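You operate a simulated robot arm through the tools that you are given. There is no shell and no other tool.

You run a simulated robot arm. Do the job below in one go: nothing can be reset, and whatever is moved stays where it is left.

TASK
Share out the pegs on the landing boards in the hull. At the end: the brown white-headed peg from the landing boards in the hull stands on top of the beige pad; the red peg from the landing boards in the hull is on top of the brown carton on the landing boards in the hull; the blue peg from the landing boards in the hull is on the brown board on the landing boards in the hull; the green peg from the landing boards in the hull is on the black steel plate on the landing boards in the hull; whatever was shut is shut again. Leave all else as you found it, and nothing knocked over.

It is judged by the outcome, as a careful person would: the job done as asked, and still so three seconds after it is handed in. It fails if anything else is knocked over, pushed out of place, dropped, spilled or broken.

THE ROBOT
A 7-joint arm with a two-finger gripper, fixed in place. Base frame: the origin is on the floor under the middle of its stand, x ahead of it, y to its left, z up; the work surface is at about z = 790. Readings come in mm, degrees, newtons and seconds.
With the tool pointing down near the work surface it reaches from about 340 to 720 mm from the base axis. Its first joint turns from -66.0 to 66.0 degrees. Payload 2.45 kg.
Tool frame: the origin (TCP) lies between the finger pads and is the grasp point; the fingertips stand 26 mm ahead of it; z points along the fingers, y is the line along which they close. The gripper opens to 96 mm; its body begins 69 mm behind the TCP.
Orientation is told as [roll, pitch, yaw] about the base's x, y, z axes, in that order, counted from this pose: with the fingers straight down and closing along the base's y, the tool's x points along the base's -x, its y along +y and its z along -z.

THE INTERFACE
- The arm moves only by the tool send_rows. Its argument "commands" is a list of rows, each an object of numbers (a shift or turn left out is 0, a gripper value left out holds the last): "x", "y", "z": the shift along the tool's x, y, z in m; "rx", "ry", "rz": the turn, a rotation vector about the tool's x, y, z in degrees; "fingers": the finger opening in m, from 0 to 0.096. In form: [{"x": .., "y": .., "z": .., "rx": .., "ry": .., "rz": .., "fingers": ..}, ...]. A call has 1 to 20 rows; each row is the pose to reach, as a shift and turn from the pose commanded when the call began, along the tool's axes at that moment. Each row takes 0.2 s and may step no farther than 50 mm and 8.6 degrees from the row before; otherwise, or with a gripper value out of range, the whole call is refused. A pose out of reach is approached as far as the arm can. The call stops where the force on the tool passes 40 N (or 10 N more than at its start, if that is more) or the arm is blocked; 0.2 s more then pass. Each finger travels about 50 mm/s and halts on what it meets, pressing with about 35 N; the grip force reading is that of the motor and also rises with nothing between the fingers. The clock runs only during rows and for 0.2 s after the last one: add rows that repeat a pose to give the fingers time. The reply holds the time, the measured pose of the TCP, the force on the tool along the base axes, the opening and the grip force, in the units named above and with some noise, with the torque about the TCP (base axes, N m) and any sound that the robot's microphone picked up, and new pictures: "pictures" is both (left out), scene, wrist or none.
- Cameras (640 x 400 px; columns grow to the right, rows downward): "scene" is fixed at [168.3, -432.9, 1412.3]; the picture's right is [0.56, -0.83, 0.00], its down [-0.64, -0.43, -0.64] and it looks along [0.53, 0.36, -0.77] (base axes); focal length 272 px, centre (320, 200). "wrist" rides on the gripper at [82, 3, -98] in the tool frame; the picture's right is [-0.04, 1.00, 0.00], its down [-0.73, -0.03, -0.68] and it looks along [-0.68, -0.03, 0.73] (tool axes); focal length 256 px, centre (320, 200). There is no depth. A picture from a camera that has moved, and an enlarged one, comes with that camera's place and axes in the base frame and with its lens. The place of the scene camera against the robot may be out by one fixed shift of up to 25 mm in any direction.
- inspect(camera, box): a new picture of the part [left, top, right, bottom] of that camera's present view, enlarged. The clock stands still meanwhile.
- close_job(): hands the job in; it is judged then, once.

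Places have to be worked out from the pictures, the camera data and where the tool is seen. Open the gripper and draw the arm clear of the work before you hand the job in, unless the task says otherwise.

The tools are called after "Emit:" by a JSON object that holds its "name" and its "arguments". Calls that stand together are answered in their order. send_rows: Moves the arm, as the interface text tells. Its arguments: {"type":"object","properties":{"commands":{"type":"array","items":{"type":"object","properties":{"x":{"type":"number"},"y":{"type":"number"},"z":{"type":"number"},"rx":{"type":"number"},"ry":{"type":"number"},"rz":{"type":"number"},"fingers":{"type":"number"}}}},"pictures":{"type":"string","enum":["both","scene","wrist","none"]}},"required":["commands"]} The other tools are called the same way: inspect (camera, box) takes an enlarged picture of a part of a camera's view; close_job () hands the job in.

At the start:

```text
time_s: 0.0
ee_pos: [428.5, -52.8, 1128.6]
ee_rot: [-0.1, 0.0, 0.0]
contact_force: [0.1, 0.0, 0.4]
ft_torque: [0.01, -0.01, -0.02]
opening: 96.1
grasp_force: 0.1
```

scene: 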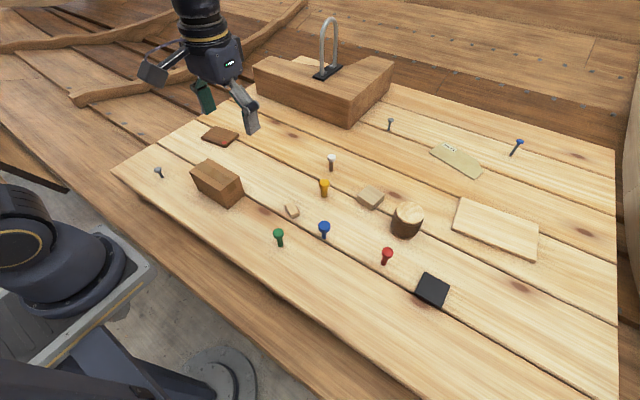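
wrist: 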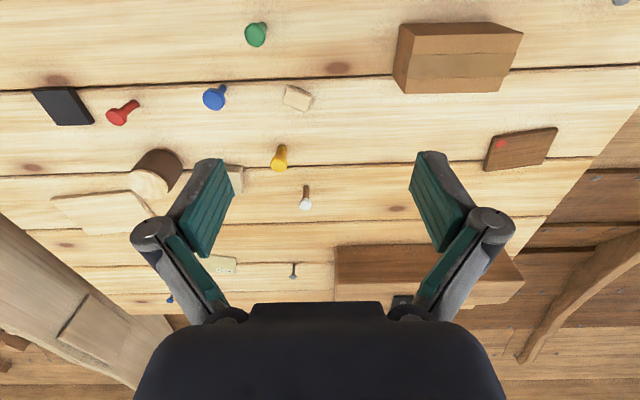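

I'll take enlarged views first to identify the pegs and the places they go.

Emit:
{"name": "inspect", "arguments": {"camera": "scene", "box": [100, 100, 360, 262]}}

Emit:
{"name": "inspect", "arguments": {"camera": "scene", "box": [340, 100, 600, 320]}}

Emit:
{"name": "inspect", "arguments": {"camera": "scene", "box": [230, 0, 430, 125]}}

Emit:
{"name": "inspect", "arguments": {"camera": "wrist", "box": [0, 0, 340, 212]}}

Emit:
{"name": "inspect", "arguments": {"camera": "wrist", "box": [300, 0, 640, 212]}}

```text
2.46 times, centred on (230, 181) of scene
camera zoom: at [168.3, -432.9, 1412.3], right [0.56, -0.83, 0.0], down [-0.64, -0.43, -0.64], along [0.53, 0.36, -0.77], focal length 669 px, centre (542, 247)
```

zoom: 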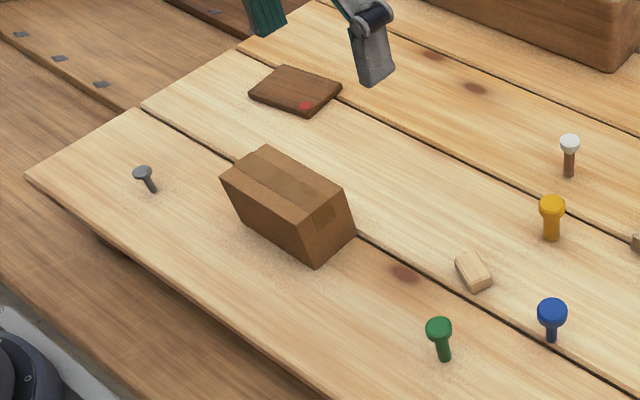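

```text
1.82 times, centred on (470, 210) of scene
camera zoom: at [168.3, -432.9, 1412.3], right [0.56, -0.83, 0.0], down [-0.64, -0.43, -0.64], along [0.53, 0.36, -0.77], focal length 494 px, centre (47, 182)
```

zoom: 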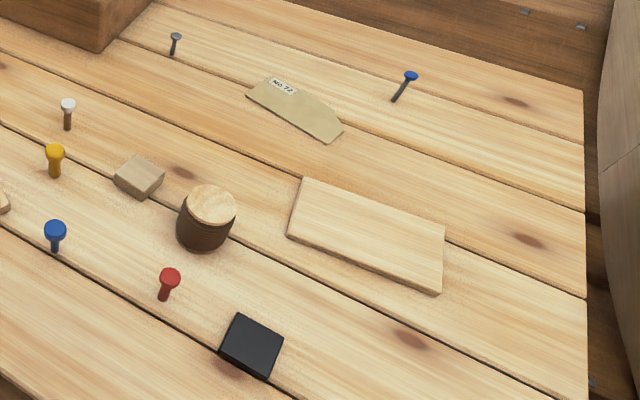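

```text
3.20 times, centred on (330, 62) of scene
camera zoom: at [168.3, -432.9, 1412.3], right [0.56, -0.83, 0.0], down [-0.64, -0.43, -0.64], along [0.53, 0.36, -0.77], focal length 870 px, centre (288, 640)
```

zoom: 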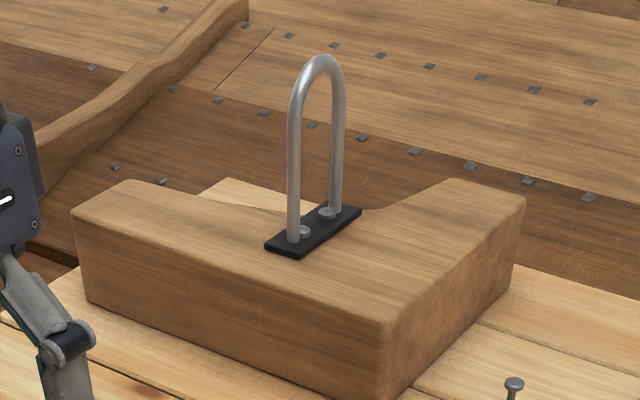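

```text
1.88 times, centred on (170, 106) of wrist
camera zoom: at [345.9, -50.8, 1227.2], right [0.04, 1.0, 0.0], down [0.73, -0.03, 0.68], along [0.68, -0.03, -0.73], focal length 482 px, centre (602, 377)
```

zoom: 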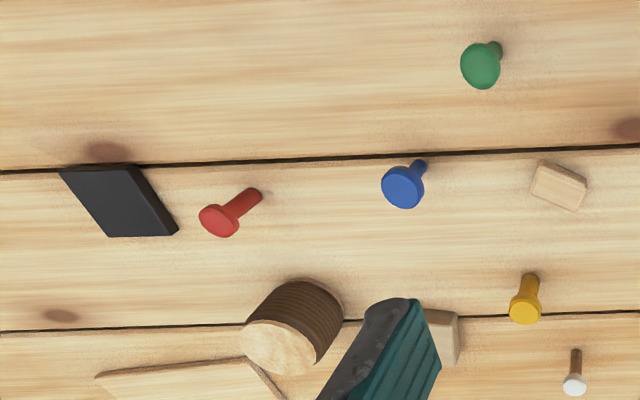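

```text
1.88 times, centred on (470, 106) of wrist
camera zoom: at [345.9, -50.8, 1227.2], right [0.04, 1.0, 0.0], down [0.73, -0.03, 0.68], along [0.68, -0.03, -0.73], focal length 482 px, centre (38, 377)
```

zoom: 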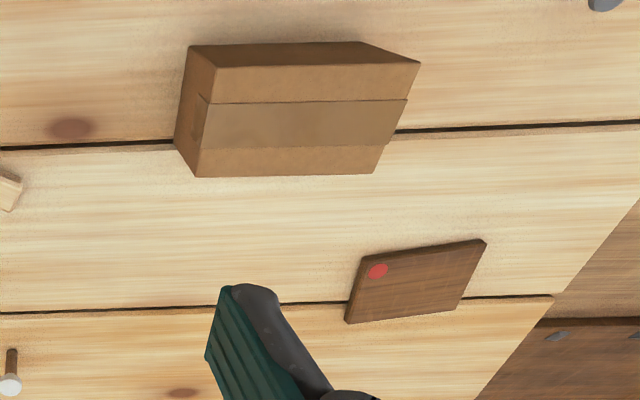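

The wrist view puts the pegs at about: green (407,-135), blue (492,-219), red (510,-375), white (711,-98). Several beige things could be the pad, so I'll move higher and further forward for a better look at the far items.

Emit:
{"name": "send_rows", "arguments": {"commands": [{"x": -0.02, "y": -0.025, "z": 0.012}, {"x": -0.045, "y": -0.05, "z": 0.025}, {"x": -0.07, "y": -0.075, "z": 0.038}, {"x": -0.09, "y": -0.1, "z": 0.05}, {"x": -0.11, "y": -0.125, "z": 0.065}, {"x": -0.13, "y": -0.147, "z": 0.078}, {"x": -0.13, "y": -0.147, "z": 0.078}], "pictures": "both"}}

```text
time_s: 1.6
ee_pos: [557.5, -200.6, 1049.9]
ee_rot: [0.0, 0.0, 0.0]
contact_force: [1.1, -0.6, 0.4]
ft_torque: [-0.03, 0.01, 0.0]
opening: 96.1
grasp_force: 0.0
camera wrist: at [475.4, -198.3, 1148.8], right [0.04, 1.0, 0.0], down [0.73, -0.03, 0.68], along [0.68, -0.03, -0.73], focal length 256 px, centre (320, 200)
```

scene: 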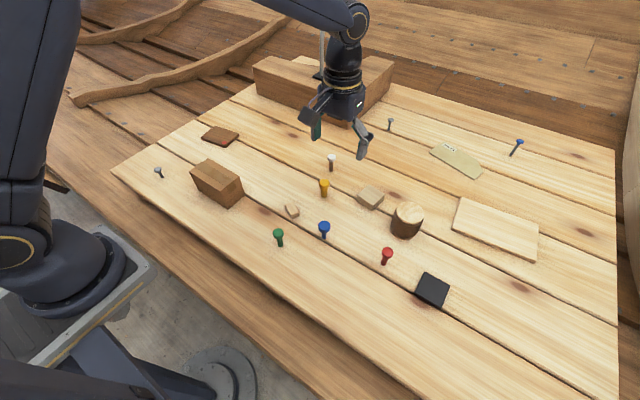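
wrist: 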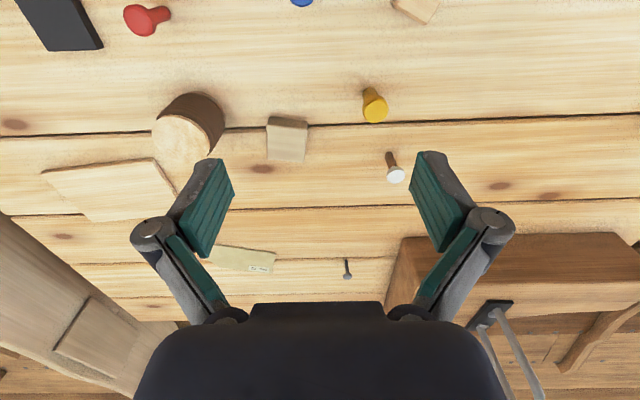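

Emit:
{"name": "inspect", "arguments": {"camera": "wrist", "box": [220, 60, 420, 185]}}

Emit:
{"name": "inspect", "arguments": {"camera": "wrist", "box": [0, 0, 240, 150]}}

Emit:
{"name": "inspect", "arguments": {"camera": "wrist", "box": [20, 130, 400, 330]}}

Emit:
{"name": "inspect", "arguments": {"camera": "scene", "box": [270, 140, 430, 240]}}

Emit:
{"name": "inspect", "arguments": {"camera": "scene", "box": [420, 120, 580, 270]}}

```text
3.20 times, centred on (320, 122) of wrist
camera zoom: at [475.4, -198.3, 1148.8], right [0.04, 1.0, 0.0], down [0.73, -0.03, 0.68], along [0.68, -0.03, -0.73], focal length 819 px, centre (320, 448)
```

zoom: 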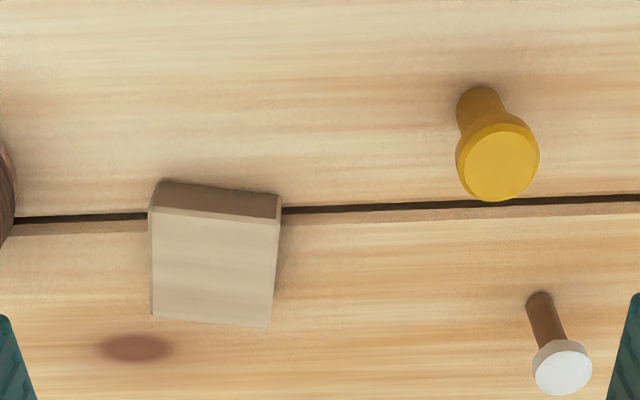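

```text
2.67 times, centred on (120, 75) of wrist
camera zoom: at [475.4, -198.3, 1148.8], right [0.04, 1.0, 0.0], down [0.73, -0.03, 0.68], along [0.68, -0.03, -0.73], focal length 683 px, centre (853, 533)
```

zoom: 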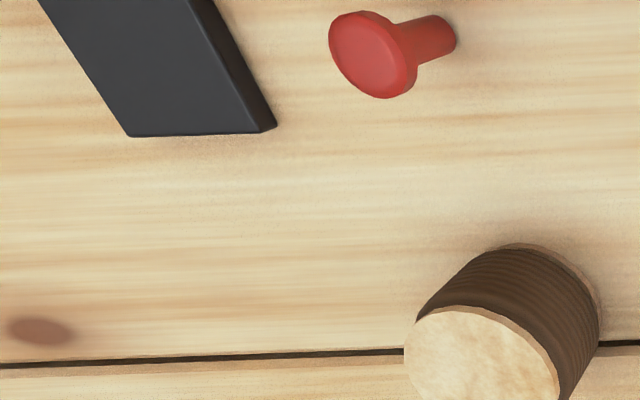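

```text
1.68 times, centred on (210, 230) of wrist
camera zoom: at [475.4, -198.3, 1148.8], right [0.04, 1.0, 0.0], down [0.73, -0.03, 0.68], along [0.68, -0.03, -0.73], focal length 431 px, centre (505, 150)
```

zoom: 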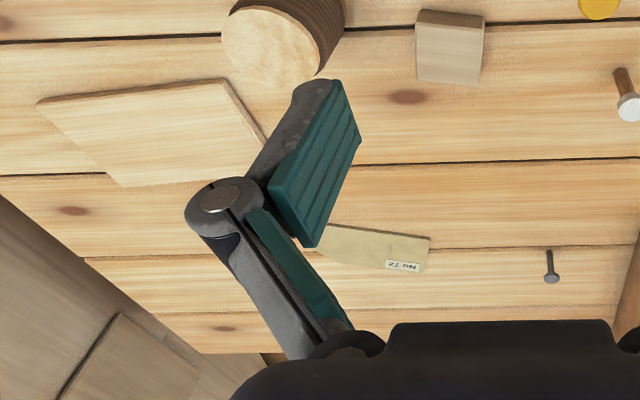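

```text
4.00 times, centred on (350, 190) of scene
camera zoom: at [168.3, -432.9, 1412.3], right [0.56, -0.83, 0.0], down [-0.64, -0.43, -0.64], along [0.53, 0.36, -0.77], focal length 1087 px, centre (200, 240)
```

zoom: 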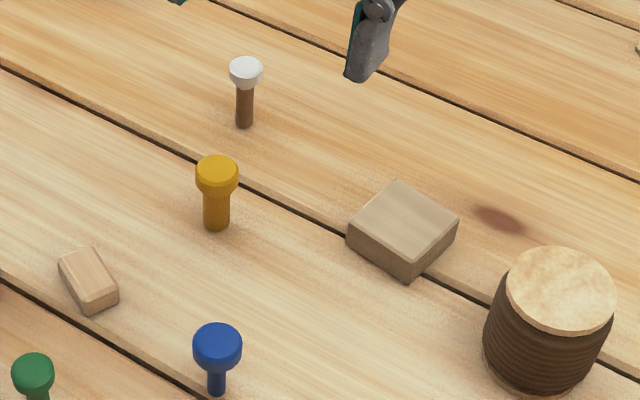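

```text
2.67 times, centred on (500, 195) of scene
camera zoom: at [168.3, -432.9, 1412.3], right [0.56, -0.83, 0.0], down [-0.64, -0.43, -0.64], along [0.53, 0.36, -0.77], focal length 725 px, centre (-160, 213)
```

zoom: 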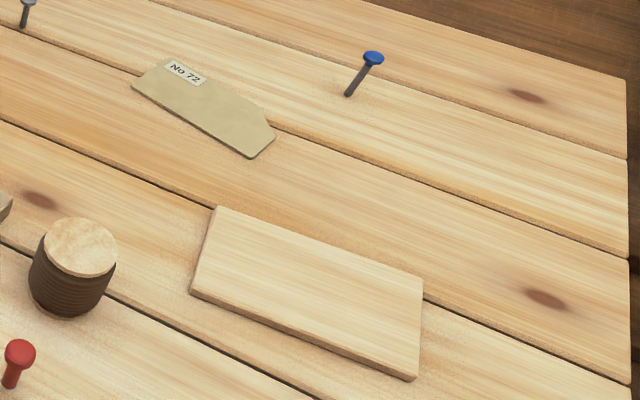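

The square beige block near (670,-256) is within reach and about 55 mm wide, so I take it to be the beige pad. The No. 72 tag and the pale plank are far out of reach. I'll start with the green peg and move to hover above it for a closer look.

Emit:
{"name": "send_rows", "arguments": {"commands": [{"x": 0.025, "y": 0.011, "z": 0.015}, {"x": 0.05, "y": 0.022, "z": 0.035}, {"x": 0.075, "y": 0.033, "z": 0.06}, {"x": 0.1, "y": 0.044, "z": 0.085}, {"x": 0.125, "y": 0.055, "z": 0.11}, {"x": 0.15, "y": 0.065, "z": 0.13}, {"x": 0.15, "y": 0.065, "z": 0.13}], "pictures": "both"}}

```text
time_s: 3.2
ee_pos: [408.8, -135.5, 921.6]
ee_rot: [0.0, 0.0, 0.1]
contact_force: [0.6, 0.8, 0.5]
ft_torque: [0.01, 0.03, -0.01]
opening: 96.1
grasp_force: 0.0
camera wrist: at [327.2, -133.5, 1019.5], right [0.04, 1.0, 0.0], down [0.73, -0.03, 0.68], along [0.68, -0.03, -0.73], focal length 256 px, centre (320, 200)
```

scene: 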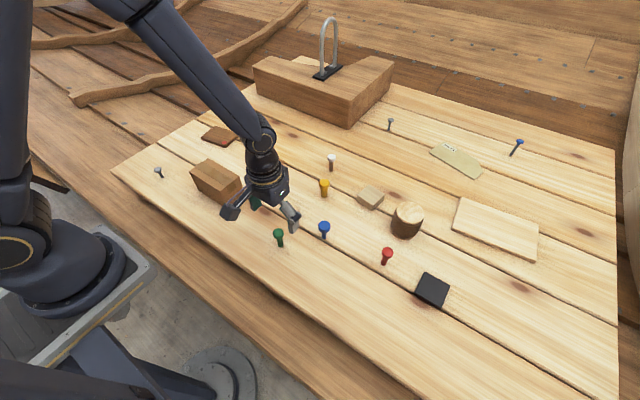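
wrist: 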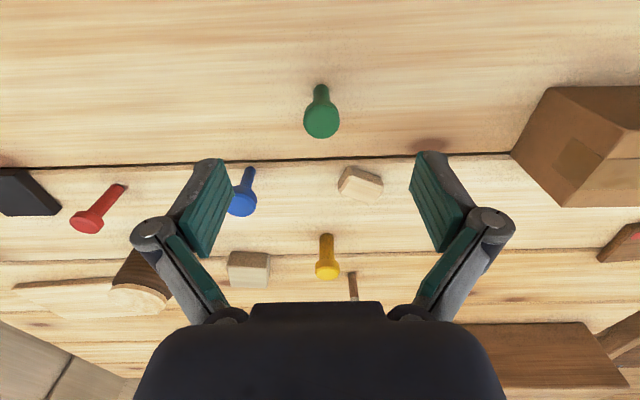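

Emit:
{"name": "inspect", "arguments": {"camera": "wrist", "box": [270, 70, 370, 150]}}

Emit:
{"name": "inspect", "arguments": {"camera": "wrist", "box": [210, 150, 390, 300]}}

```text
5.00 times, centred on (320, 110) of wrist
camera zoom: at [327.2, -133.5, 1019.5], right [0.04, 1.0, 0.0], down [0.73, -0.03, 0.68], along [0.68, -0.03, -0.73], focal length 1280 px, centre (320, 650)
```

zoom: 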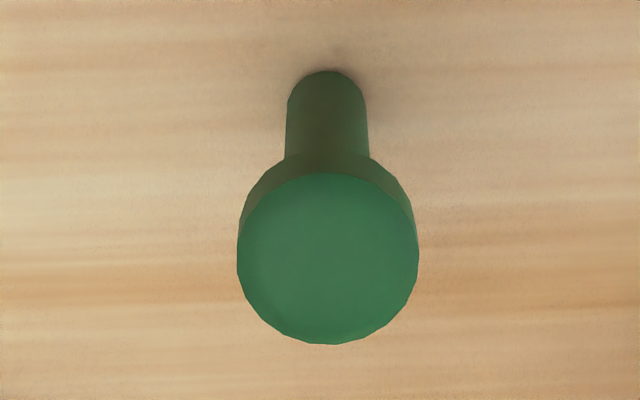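

```text
2.67 times, centred on (300, 225) of wrist
camera zoom: at [327.2, -133.5, 1019.5], right [0.04, 1.0, 0.0], down [0.73, -0.03, 0.68], along [0.68, -0.03, -0.73], focal length 683 px, centre (373, 133)
```

zoom: 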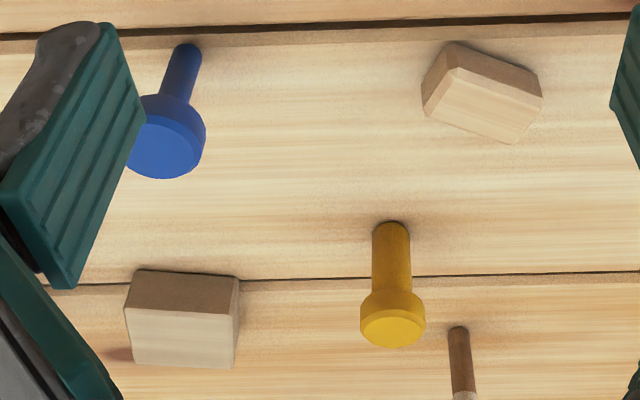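

The green peg stands at about (411,-136) with its head top near z 846; the head is about 26 mm across and the stem 14 mm. I'll lower straight down around the head and close.

Emit:
{"name": "send_rows", "arguments": {"commands": [{"x": -0.0025, "y": -0.0005, "z": 0.02}, {"x": -0.0025, "y": -0.0005, "z": 0.04}, {"x": -0.0025, "y": -0.0005, "z": 0.06}, {"x": -0.0025, "y": -0.0005, "z": 0.075}, {"x": -0.0025, "y": -0.0005, "z": 0.084}, {"x": -0.0025, "y": -0.0005, "z": 0.084}], "pictures": "both"}}

```text
time_s: 4.6
ee_pos: [410.9, -135.1, 836.6]
ee_rot: [0.0, 0.0, 0.0]
contact_force: [0.0, -0.1, 0.4]
ft_torque: [0.0, 0.02, 0.0]
opening: 96.1
grasp_force: 0.0
camera wrist: at [328.8, -133.7, 934.6], right [0.04, 1.0, 0.0], down [0.73, -0.03, 0.68], along [0.68, -0.03, -0.73], focal length 256 px, centre (320, 200)
```

scene: 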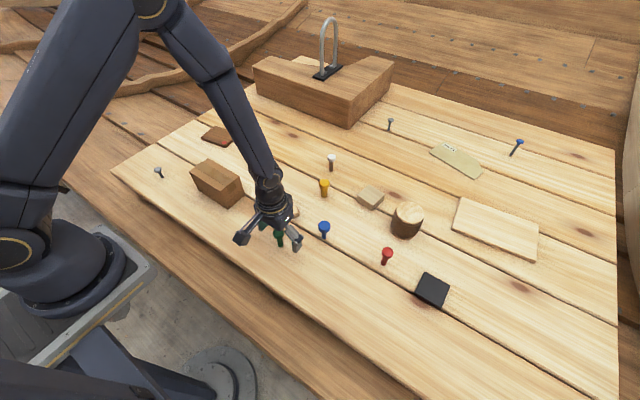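
wrist: 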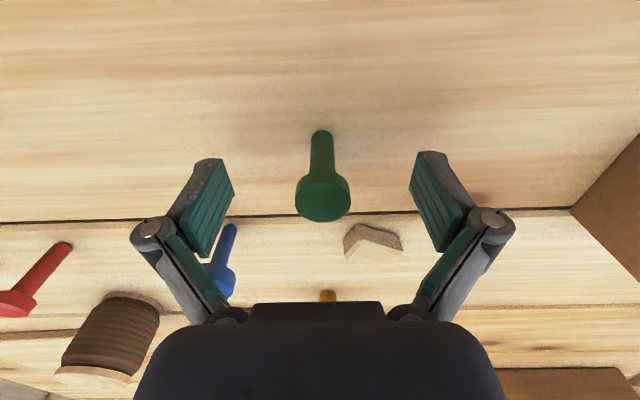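

The head is centred between the pads. I'll close the fingers and give them time to settle.

Emit:
{"name": "send_rows", "arguments": {"commands": [{"fingers": 0.06}, {"fingers": 0.03}, {"fingers": 0.01}, {"fingers": 0.01}, {"fingers": 0.01}, {"fingers": 0.01}, {"fingers": 0.01}], "pictures": "wrist"}}

```text
time_s: 6.2
ee_pos: [409.8, -136.9, 836.5]
ee_rot: [-0.1, 0.0, 0.0]
contact_force: [0.7, -0.8, 0.5]
ft_torque: [0.02, -0.03, -0.02]
opening: 20.4
grasp_force: 35.3
camera wrist: at [328.7, -133.7, 934.8], right [0.04, 1.0, 0.0], down [0.73, -0.03, 0.68], along [0.68, -0.03, -0.73], focal length 256 px, centre (320, 200)
```

wrist: 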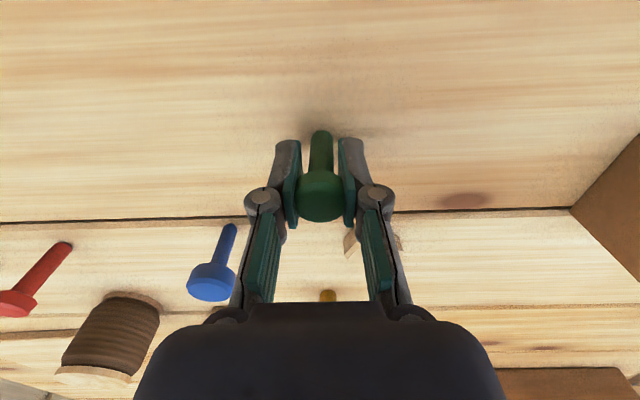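

The grip reads 20 mm and 35 N, so the head is held. I'll lift straight up and check.

Emit:
{"name": "send_rows", "arguments": {"commands": [{"z": -0.005}, {"z": -0.02}, {"z": -0.045}, {"z": -0.075}, {"z": -0.1}, {"z": -0.11}, {"z": -0.11}], "pictures": "both"}}

```text
time_s: 7.8
ee_pos: [409.0, -136.2, 948.4]
ee_rot: [0.1, -0.1, 0.1]
contact_force: [-0.4, 1.1, -0.2]
ft_torque: [-0.01, 0.0, -0.03]
opening: 20.2
grasp_force: 35.2
camera wrist: at [327.8, -133.9, 1046.0], right [0.04, 1.0, 0.0], down [0.73, -0.03, 0.68], along [0.68, -0.03, -0.73], focal length 256 px, centre (320, 200)
```

scene: 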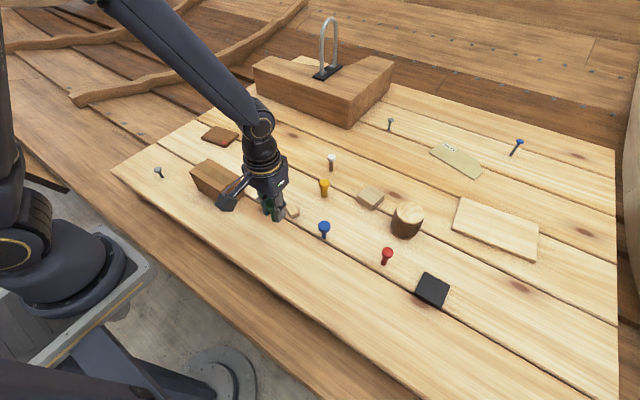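
wrist: 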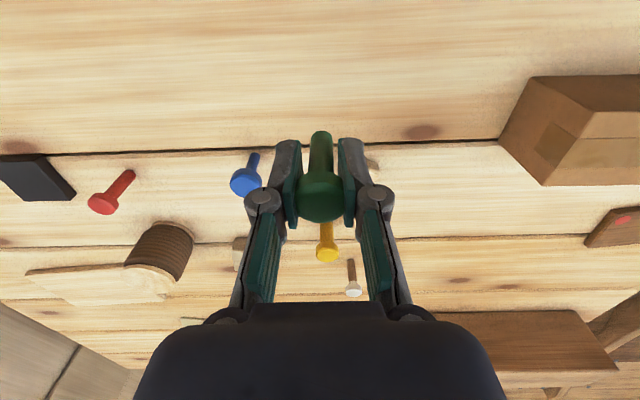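

The green peg hangs straight in the grip. I'll carry it level over to a hover near the black plate, at about (505,-486).

Emit:
{"name": "send_rows", "arguments": {"commands": [{"x": -0.005, "y": -0.02}, {"x": -0.015, "y": -0.055}, {"x": -0.025, "y": -0.095}, {"x": -0.036, "y": -0.135}, {"x": -0.047, "y": -0.175}, {"x": -0.058, "y": -0.215}, {"x": -0.069, "y": -0.255}, {"x": -0.08, "y": -0.295}, {"x": -0.089, "y": -0.33}, {"x": -0.096, "y": -0.35}, {"x": -0.096, "y": -0.35}], "pictures": "both"}}

```text
time_s: 10.2
ee_pos: [501.5, -481.1, 946.9]
ee_rot: [0.0, 0.0, 0.0]
contact_force: [0.0, 0.0, 0.1]
ft_torque: [0.01, -0.01, 0.01]
opening: 19.9
grasp_force: 34.8
out of reach, approached as far as the arm can: row 10, 11
camera wrist: at [420.9, -478.8, 1045.3], right [0.04, 1.0, 0.0], down [0.73, -0.03, 0.68], along [0.68, -0.03, -0.73], focal length 256 px, centre (320, 200)
```

scene: 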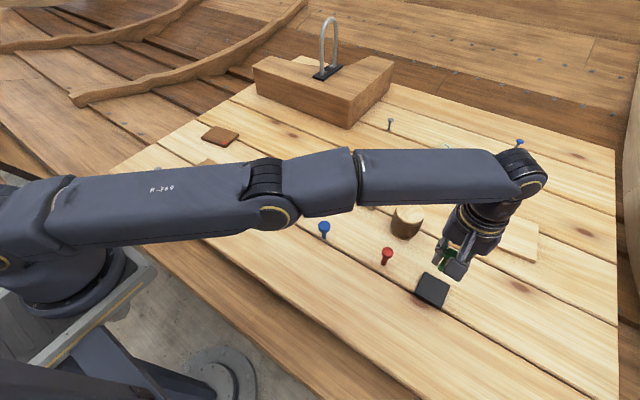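
wrist: 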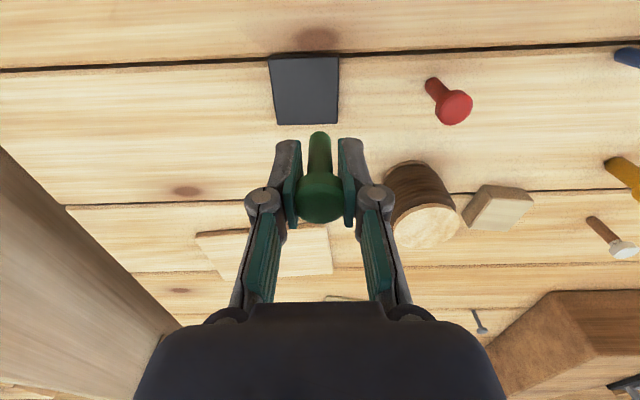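

At this height the reach tops out near 695 mm; lower down it should grow. I'll inspect the plate from here.

Emit:
{"name": "inspect", "arguments": {"camera": "wrist", "box": [240, 30, 380, 220]}}

Emit:
{"name": "inspect", "arguments": {"camera": "scene", "box": [390, 200, 550, 320]}}

```text
2.11 times, centred on (310, 125) of wrist
camera zoom: at [420.9, -478.8, 1045.3], right [0.04, 1.0, 0.0], down [0.73, -0.03, 0.68], along [0.68, -0.03, -0.73], focal length 539 px, centre (341, 358)
```

zoom: 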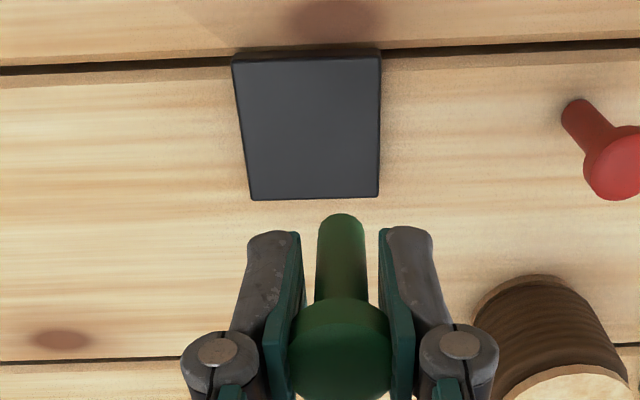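

```text
3.33 times, centred on (470, 260) of scene
camera zoom: at [168.2, -432.9, 1412.3], right [0.56, -0.83, 0.0], down [-0.64, -0.43, -0.64], along [0.53, 0.36, -0.77], focal length 906 px, centre (-180, 0)
```

zoom: 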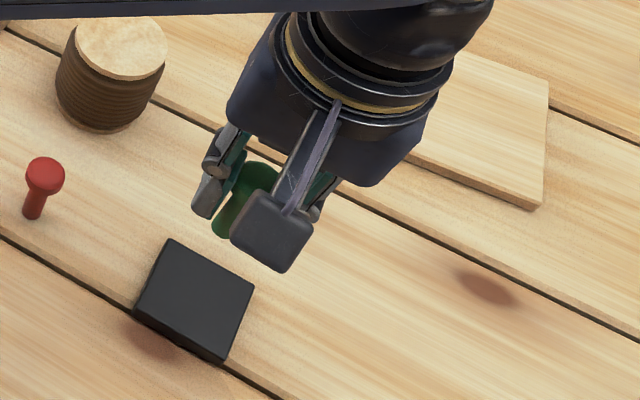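

The plate top spans about x 482–543, y -529 to -466. I'll go down to z≈870, with the peg foot about 25 mm above the plate, and see whether the reach extends.

Emit:
{"name": "send_rows", "arguments": {"commands": [{"z": 0.015}, {"z": 0.03}, {"z": 0.045}, {"z": 0.06}, {"z": 0.077}, {"z": 0.077}], "pictures": "both"}}

```text
time_s: 11.6
ee_pos: [501.3, -479.2, 869.7]
ee_rot: [-0.1, 0.0, 0.0]
contact_force: [-0.3, 0.9, -0.1]
ft_torque: [0.03, -0.03, -0.02]
opening: 20.2
grasp_force: 34.8
out of reach, approached as far as the arm can: row 5
camera wrist: at [420.5, -477.5, 967.8], right [0.04, 1.0, 0.0], down [0.73, -0.03, 0.68], along [0.68, -0.03, -0.73], focal length 256 px, centre (320, 200)
```

scene: 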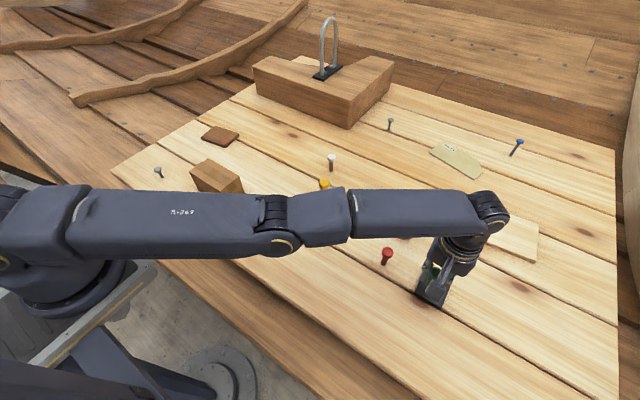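
wrist: 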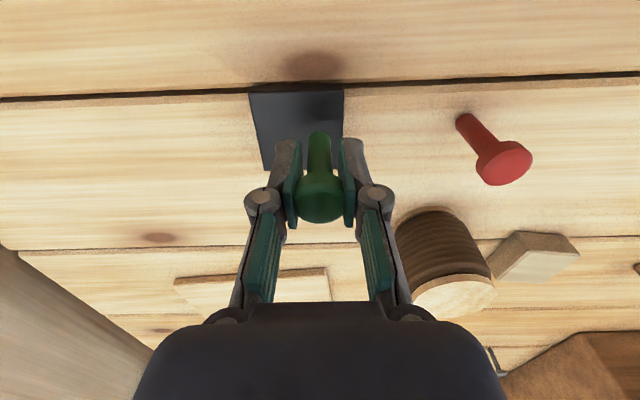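

The arm tops out at a radius of about 693 mm here, which leaves the peg a bit near the plate's edge. I'll shift to about (498.5,-482), which puts the whole foot well inside the plate, and lower 15 mm.

Emit:
{"name": "send_rows", "arguments": {"commands": [{"x": 0.0014, "y": -0.0015, "z": 0.0}, {"x": 0.0028, "y": -0.003, "z": 0.0}, {"x": 0.0028, "y": -0.003, "z": 0.008}, {"x": 0.0028, "y": -0.003, "z": 0.016}, {"x": 0.0028, "y": -0.003, "z": 0.016}], "pictures": "both"}}

```text
time_s: 12.8
ee_pos: [498.6, -482.0, 853.9]
ee_rot: [0.1, 0.0, 0.0]
contact_force: [0.3, -0.5, -0.3]
ft_torque: [-0.01, -0.01, 0.0]
opening: 20.2
grasp_force: 35.1
out of reach, approached as far as the arm can: row 4, 5
camera wrist: at [416.6, -480.0, 951.9], right [0.04, 1.0, 0.0], down [0.73, -0.03, 0.68], along [0.68, -0.03, -0.73], focal length 256 px, centre (320, 200)
```

scene: 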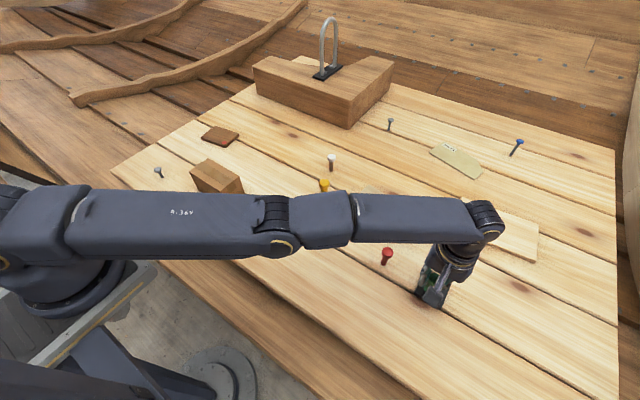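
wrist: 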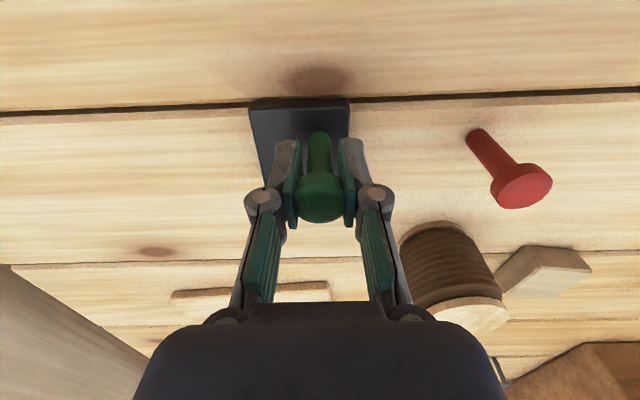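

The peg foot should be about 8 mm above the plate. I'll lower in small steps and watch the force.

Emit:
{"name": "send_rows", "arguments": {"commands": [{"x": 0.0004, "y": 0.0002, "z": 0.002}, {"x": 0.0004, "y": 0.0002, "z": 0.004}, {"x": 0.0004, "y": 0.0002, "z": 0.006}], "pictures": "wrist"}}

Emit:
{"name": "inspect", "arguments": {"camera": "wrist", "box": [240, 90, 400, 230]}}

Emit:
{"name": "inspect", "arguments": {"camera": "scene", "box": [380, 240, 500, 320]}}

```text
time_s: 13.6
ee_pos: [498.2, -482.4, 851.2]
ee_rot: [-0.1, -0.1, 0.0]
contact_force: [-3.4, 4.4, 16.1]
ft_torque: [0.25, 0.14, 0.01]
opening: 20.3
grasp_force: 35.2
camera wrist: at [416.2, -479.8, 948.0], right [0.04, 1.0, 0.0], down [0.73, -0.03, 0.68], along [0.68, -0.03, -0.73], focal length 256 px, centre (320, 200)
```

wrist: 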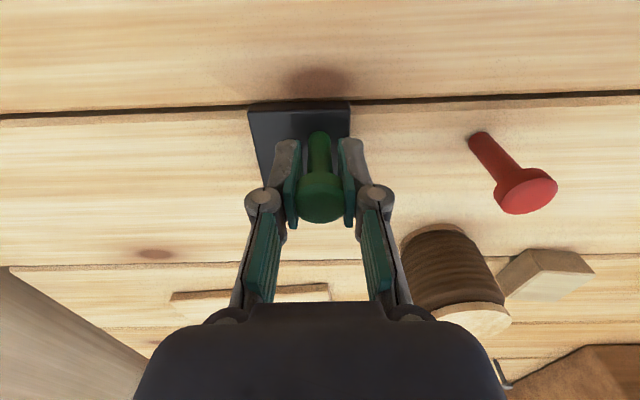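

```text
2.86 times, centred on (320, 160) of wrist
camera zoom: at [416.2, -479.8, 948.0], right [0.04, 1.0, 0.0], down [0.73, -0.03, 0.68], along [0.68, -0.03, -0.73], focal length 731 px, centre (320, 314)
```

zoom: 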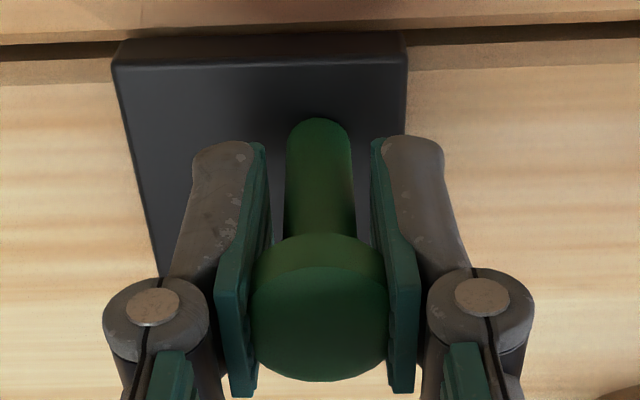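

```text
5.00 times, centred on (440, 280) of scene
camera zoom: at [167.9, -432.5, 1412.5], right [0.56, -0.83, 0.0], down [-0.64, -0.43, -0.64], along [0.53, 0.36, -0.77], focal length 1359 px, centre (-280, -200)
```

zoom: 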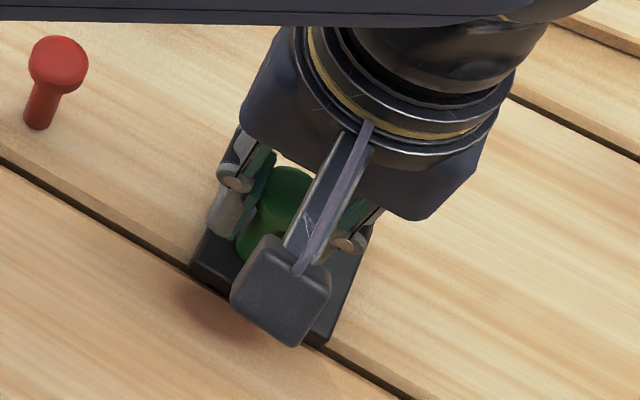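

The foot touched the plate at TCP z≈851 (16 N upward), and it sits well inside the edges. I'll ease the pressure by raising 2 mm and then open the fingers.

Emit:
{"name": "send_rows", "arguments": {"commands": [{"z": -0.002}, {"z": -0.0025}, {"z": -0.0025}], "pictures": "none"}}

```text
time_s: 14.4
ee_pos: [496.9, -482.3, 849.9]
ee_rot: [-0.1, 0.0, 0.1]
contact_force: [3.0, -1.1, 6.9]
ft_torque: [-0.09, -0.16, 0.01]
opening: 20.8
grasp_force: 35.4
```

The force is down to about 7 N, so the peg is resting on the plate. I'll open gently to 50 mm.

Emit:
{"name": "send_rows", "arguments": {"commands": [{"fingers": 0.026}, {"fingers": 0.034}, {"fingers": 0.042}, {"fingers": 0.05}, {"fingers": 0.05}], "pictures": "wrist"}}

```text
time_s: 15.6
ee_pos: [498.3, -482.4, 852.0]
ee_rot: [0.0, 0.0, -0.1]
contact_force: [0.4, -0.3, 0.7]
ft_torque: [0.02, -0.02, 0.02]
opening: 49.9
grasp_force: 0.0
camera wrist: at [415.8, -479.5, 948.3], right [0.04, 1.0, 0.0], down [0.73, -0.03, 0.68], along [0.68, -0.03, -0.73], focal length 256 px, centre (320, 200)
```

wrist: 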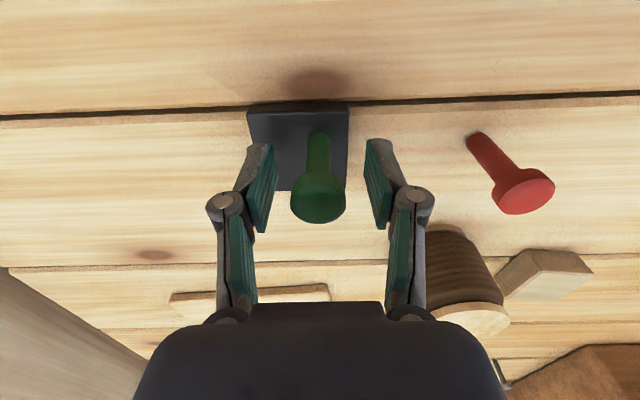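

The green peg stands freely on the plate. I'll rise straight up, clear of it.

Emit:
{"name": "send_rows", "arguments": {"commands": [{"z": -0.01}, {"z": -0.025}, {"z": -0.045}, {"z": -0.07}, {"z": -0.09}, {"z": -0.09}], "pictures": "both"}}

Emit:
{"name": "inspect", "arguments": {"camera": "wrist", "box": [220, 20, 500, 195]}}

```text
time_s: 17.0
ee_pos: [498.1, -482.9, 940.9]
ee_rot: [0.1, 0.1, 0.0]
contact_force: [-1.0, 0.0, 0.1]
ft_torque: [0.01, 0.03, 0.02]
opening: 50.1
grasp_force: 0.1
camera wrist: at [417.2, -480.3, 1039.3], right [0.04, 1.0, 0.0], down [0.73, -0.03, 0.68], along [0.68, -0.03, -0.74], focal length 256 px, centre (320, 200)
```

scene: 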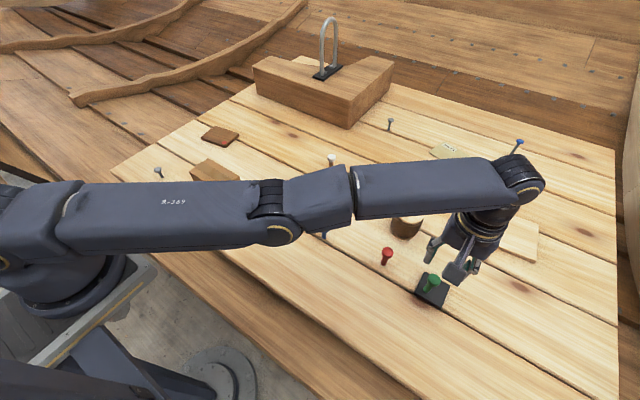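
wrist: 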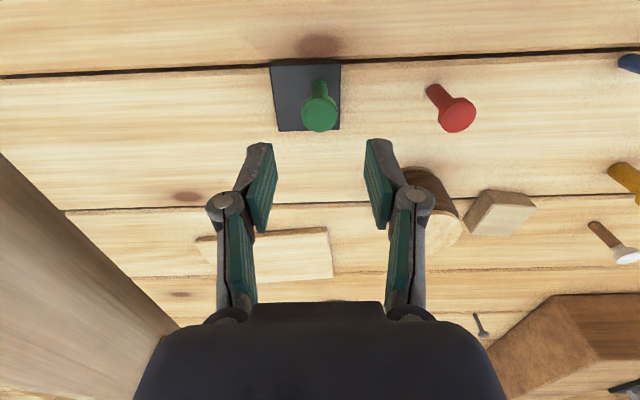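

```text
2.29 times, centred on (360, 108) of wrist
camera zoom: at [417.2, -480.3, 1039.3], right [0.04, 1.0, 0.0], down [0.73, -0.03, 0.68], along [0.68, -0.03, -0.74], focal length 585 px, centre (229, 411)
```

zoom: 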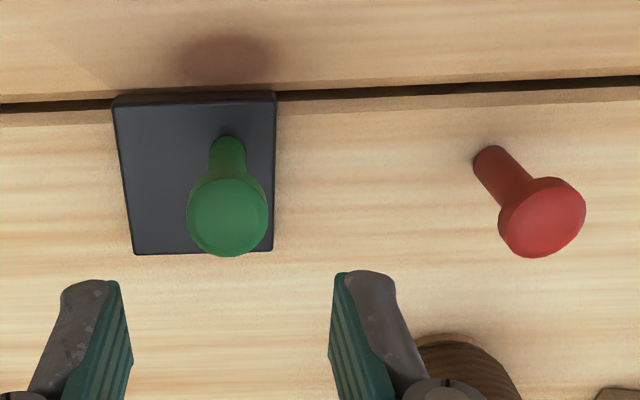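

Green is standing on the plate. Next is the red peg at about (510,-375.5), so I'll hover over it with the fingers at 70 mm.

Emit:
{"name": "send_rows", "arguments": {"commands": [{"x": -0.004, "y": 0.03, "z": 0.0, "fingers": 0.07}, {"x": -0.008, "y": 0.065, "z": 0.0}, {"x": -0.012, "y": 0.095, "z": 0.01}, {"x": -0.0125, "y": 0.107, "z": 0.02}, {"x": -0.0125, "y": 0.107, "z": 0.02}], "pictures": "both"}}

Emit:
{"name": "inspect", "arguments": {"camera": "wrist", "box": [270, 70, 370, 150]}}

```text
time_s: 18.2
ee_pos: [563.8, -424.2, 924.8]
ee_rot: [0.0, 0.1, 0.0]
contact_force: [0.2, 0.1, 0.2]
ft_torque: [0.03, -0.02, -0.01]
opening: 70.0
grasp_force: 0.2
out of reach, approached as far as the arm can: row 1, 2, 3, 4, 5
camera wrist: at [481.7, -421.1, 1023.1], right [0.04, 1.0, 0.0], down [0.73, -0.03, 0.68], along [0.68, -0.03, -0.73], focal length 256 px, centre (320, 200)
```

scene: 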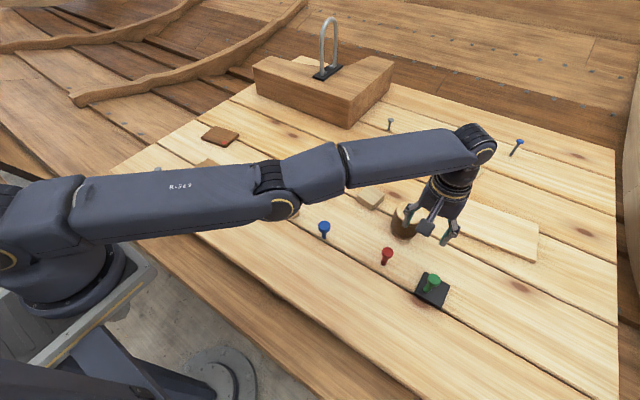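
wrist: 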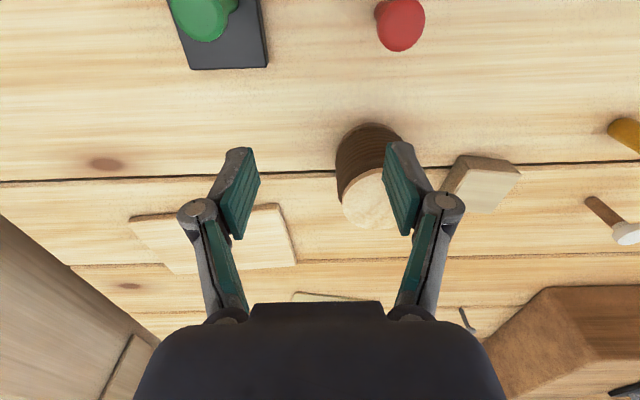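

```text
5.00 times, centred on (320, 110) of wrist
camera zoom: at [481.7, -421.1, 1023.1], right [0.04, 1.0, 0.0], down [0.73, -0.03, 0.68], along [0.68, -0.03, -0.73], focal length 1280 px, centre (320, 650)
```

zoom: 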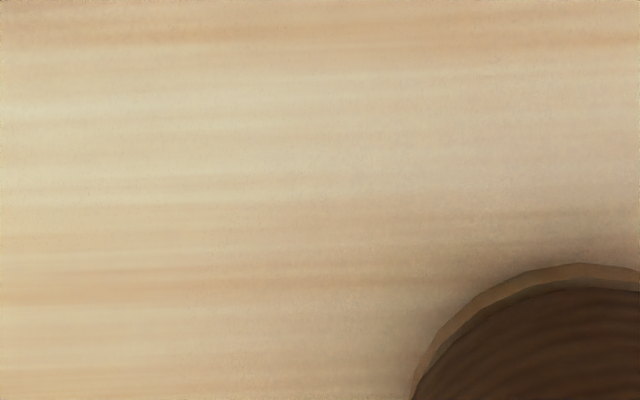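

Odd: the arm swung towards red but ended stretched out at (564,-424), near full extension, instead of retracting. Nothing was touched. I'll test with a small inward move, lifting a bit to stay clear.

Emit:
{"name": "send_rows", "arguments": {"commands": [{"x": 0.01, "y": 0.007, "z": -0.01}, {"x": 0.02, "y": 0.015, "z": -0.02}, {"x": 0.02, "y": 0.015, "z": -0.02}, {"x": 0.02, "y": 0.015, "z": -0.02}], "pictures": "scene"}}

```text
time_s: 19.2
ee_pos: [560.0, -426.4, 946.8]
ee_rot: [0.0, 0.2, 0.0]
contact_force: [-0.7, 1.7, 0.3]
ft_torque: [-0.03, 0.01, 0.0]
opening: 70.0
grasp_force: 0.1
out of reach, approached as far as the arm can: row 1, 2, 3, 4
```

scene: 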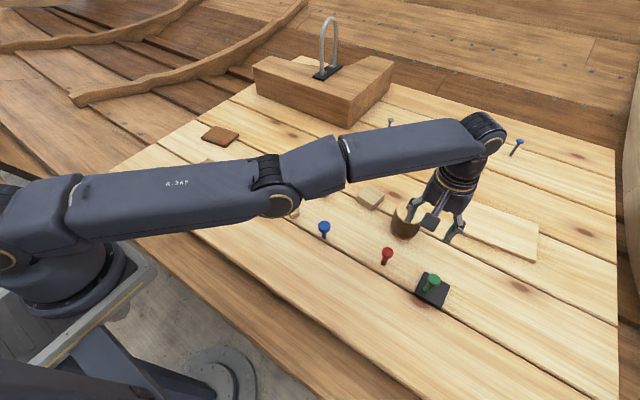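

I'll look at the arm itself, to understand the configuration it's caught in before moving again.

Emit:
{"name": "inspect", "arguments": {"camera": "scene", "box": [0, 80, 520, 330]}}

```text
1.23 times, centred on (260, 205) of scene
camera zoom: at [168.3, -432.9, 1412.3], right [0.56, -0.83, 0.0], down [-0.64, -0.43, -0.64], along [0.53, 0.36, -0.77], focal length 334 px, centre (394, 194)
```

zoom: 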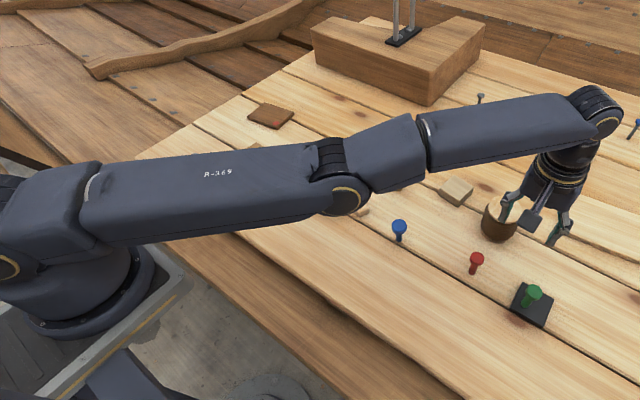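

The elbow has flipped to the low side of straight: rising while at full stretch did that, and the wrist limit now blocks retracting. To get it back I'll stretch slightly outward and move down over the bare board here, which should bring the elbow up again. I'm also narrowing the fingers for clearance.

Emit:
{"name": "send_rows", "arguments": {"commands": [{"x": -0.006, "y": -0.005, "z": 0.0, "fingers": 0.04}, {"x": -0.012, "y": -0.01, "z": 0.0}, {"x": -0.012, "y": -0.01, "z": 0.015}, {"x": -0.012, "y": -0.01, "z": 0.03}, {"x": -0.012, "y": -0.01, "z": 0.045}, {"x": -0.012, "y": -0.01, "z": 0.06}], "pictures": "both"}}

```text
time_s: 20.6
ee_pos: [562.0, -428.3, 885.2]
ee_rot: [0.0, 0.0, 0.0]
contact_force: [-1.0, 0.6, -0.7]
ft_torque: [0.0, 0.02, 0.02]
opening: 40.1
grasp_force: 0.0
out of reach, approached as far as the arm can: row 1, 2, 3, 4, 5, 6
camera wrist: at [479.8, -425.0, 983.6], right [0.04, 1.0, 0.0], down [0.73, -0.03, 0.68], along [0.68, -0.03, -0.73], focal length 256 px, centre (320, 200)
```

scene: 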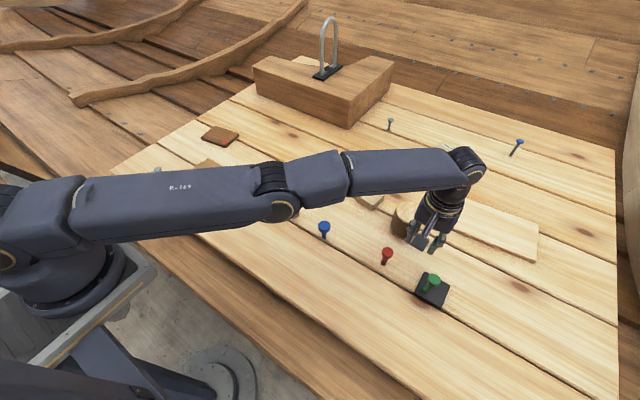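
wrist: 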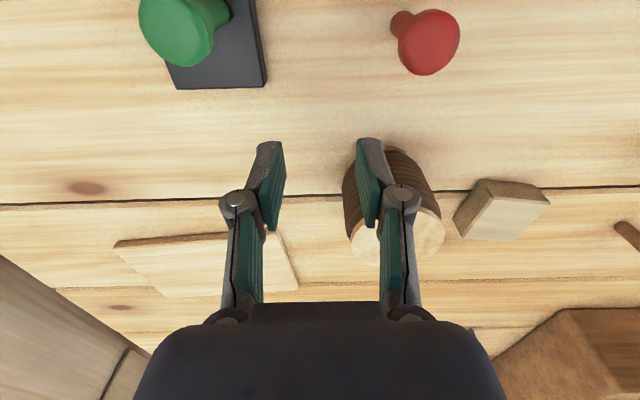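

Stretched, the reach is about 706 mm here, so the elbow is now near straight. I'll move a little down and inward to see whether it bends the right way.

Emit:
{"name": "send_rows", "arguments": {"commands": [{"x": 0.0, "y": 0.0, "z": 0.01}, {"x": 0.004, "y": 0.003, "z": 0.02}, {"x": 0.01, "y": 0.0075, "z": 0.025}, {"x": 0.016, "y": 0.012, "z": 0.025}, {"x": 0.016, "y": 0.012, "z": 0.025}], "pictures": "scene"}}

```text
time_s: 21.8
ee_pos: [558.6, -426.4, 860.1]
ee_rot: [0.0, 0.1, 0.0]
contact_force: [-0.3, 0.6, -0.4]
ft_torque: [0.01, -0.01, 0.0]
opening: 40.1
grasp_force: 0.0
out of reach, approached as far as the arm can: row 3, 4, 5
```

scene: 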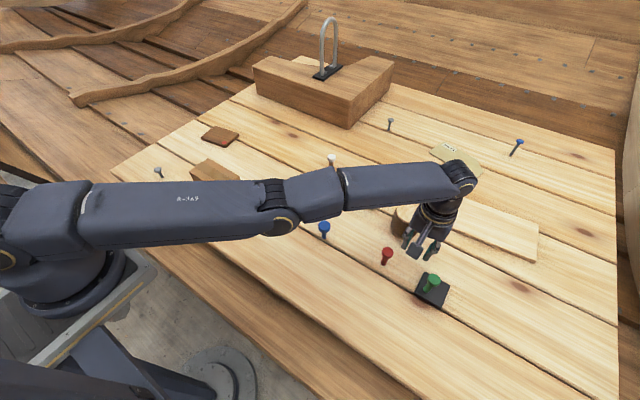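

It's still blocked from retracting. The elbow looks swung out to the right, probably because I held the tool's yaw fixed while the arm swung sideways and a joint limit is now active. I'll lift a little and turn the tool's yaw to line up with the arm, which should free it.

Emit:
{"name": "send_rows", "arguments": {"commands": [{"z": -0.015}, {"z": -0.03}, {"z": -0.045}, {"z": -0.06}, {"z": -0.06, "rz": 6}, {"z": -0.06, "rz": 12}, {"z": -0.06, "rz": 18}, {"z": -0.06, "rz": 18}], "pictures": "both"}}

```text
time_s: 23.6
ee_pos: [558.7, -428.2, 919.7]
ee_rot: [0.1, 0.1, -18.1]
contact_force: [-0.1, -0.4, -0.6]
ft_torque: [-0.04, -0.01, -0.02]
opening: 40.2
grasp_force: 0.1
camera wrist: at [482.4, -400.7, 1018.2], right [0.35, 0.94, 0.0], down [0.69, -0.26, 0.68], along [0.64, -0.24, -0.73], focal length 256 px, centre (320, 200)
```

scene: 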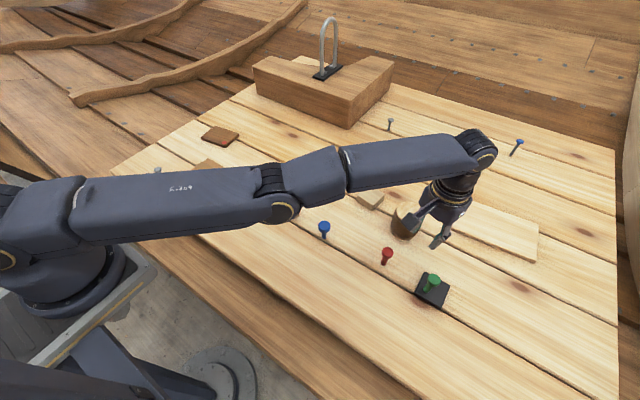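
wrist: 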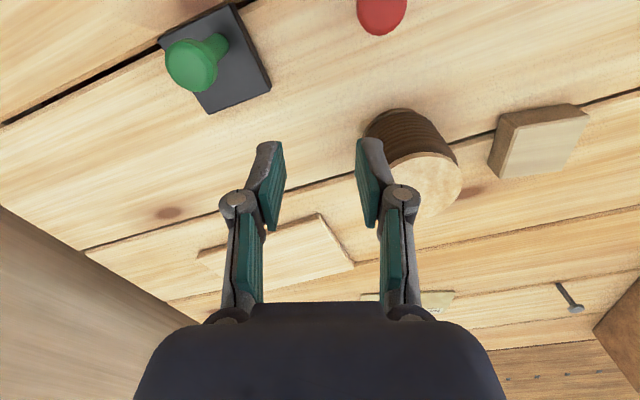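

No limit was flagged while turning. I'll turn the yaw the rest of the way to about -36° and then try an inward move.

Emit:
{"name": "send_rows", "arguments": {"commands": [{"rz": 6}, {"rz": 12}, {"rz": 18}, {"x": 0.0094, "y": 0.0033, "rz": 18}, {"x": 0.0189, "y": 0.0066, "rz": 18}, {"x": 0.0283, "y": 0.01, "rz": 18}, {"x": 0.0283, "y": 0.01, "rz": 18}], "pictures": "scene"}}

```text
time_s: 25.2
ee_pos: [558.6, -428.4, 920.9]
ee_rot: [0.0, 0.1, -36.0]
contact_force: [-0.1, 0.3, -0.3]
ft_torque: [-0.04, -0.01, 0.01]
opening: 39.8
grasp_force: 0.1
out of reach, approached as far as the arm can: row 4, 5, 6, 7
```

scene: 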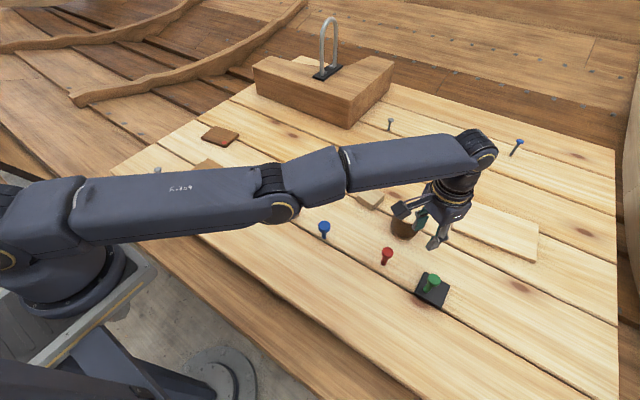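

Still blocked. Tool x now points straight inward, so I'll probe which directions are free (up, sideways, pitch, inward) with small rows high above everything, and read the per-row flags.

Emit:
{"name": "send_rows", "arguments": {"commands": [{"z": -0.02}, {"z": -0.04}, {"z": -0.04, "y": 0.02}, {"z": -0.04, "y": 0.04}, {"z": -0.04, "y": 0.04, "ry": -4}, {"z": -0.04, "y": 0.04, "ry": 0}, {"z": -0.04, "y": 0.04, "ry": 4}, {"z": -0.04, "y": 0.04, "ry": 0}, {"z": -0.04, "y": 0.04, "x": 0.006}], "pictures": "scene"}}

```text
time_s: 27.2
ee_pos: [583.3, -398.6, 957.7]
ee_rot: [0.0, 0.2, -36.0]
contact_force: [-0.3, -0.1, 0.2]
ft_torque: [0.01, 0.0, 0.0]
opening: 40.1
grasp_force: 0.0
out of reach, approached as far as the arm can: row 5, 7, 9
```

scene: 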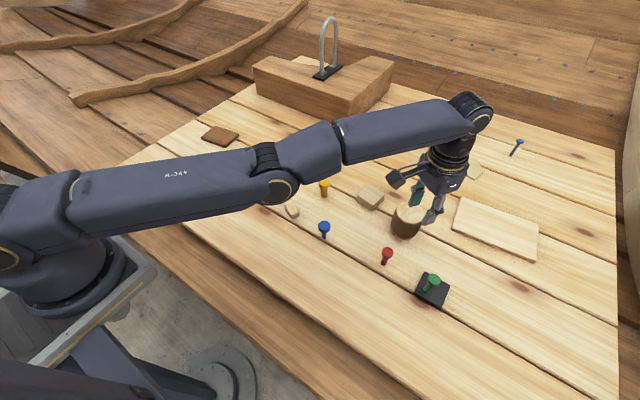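

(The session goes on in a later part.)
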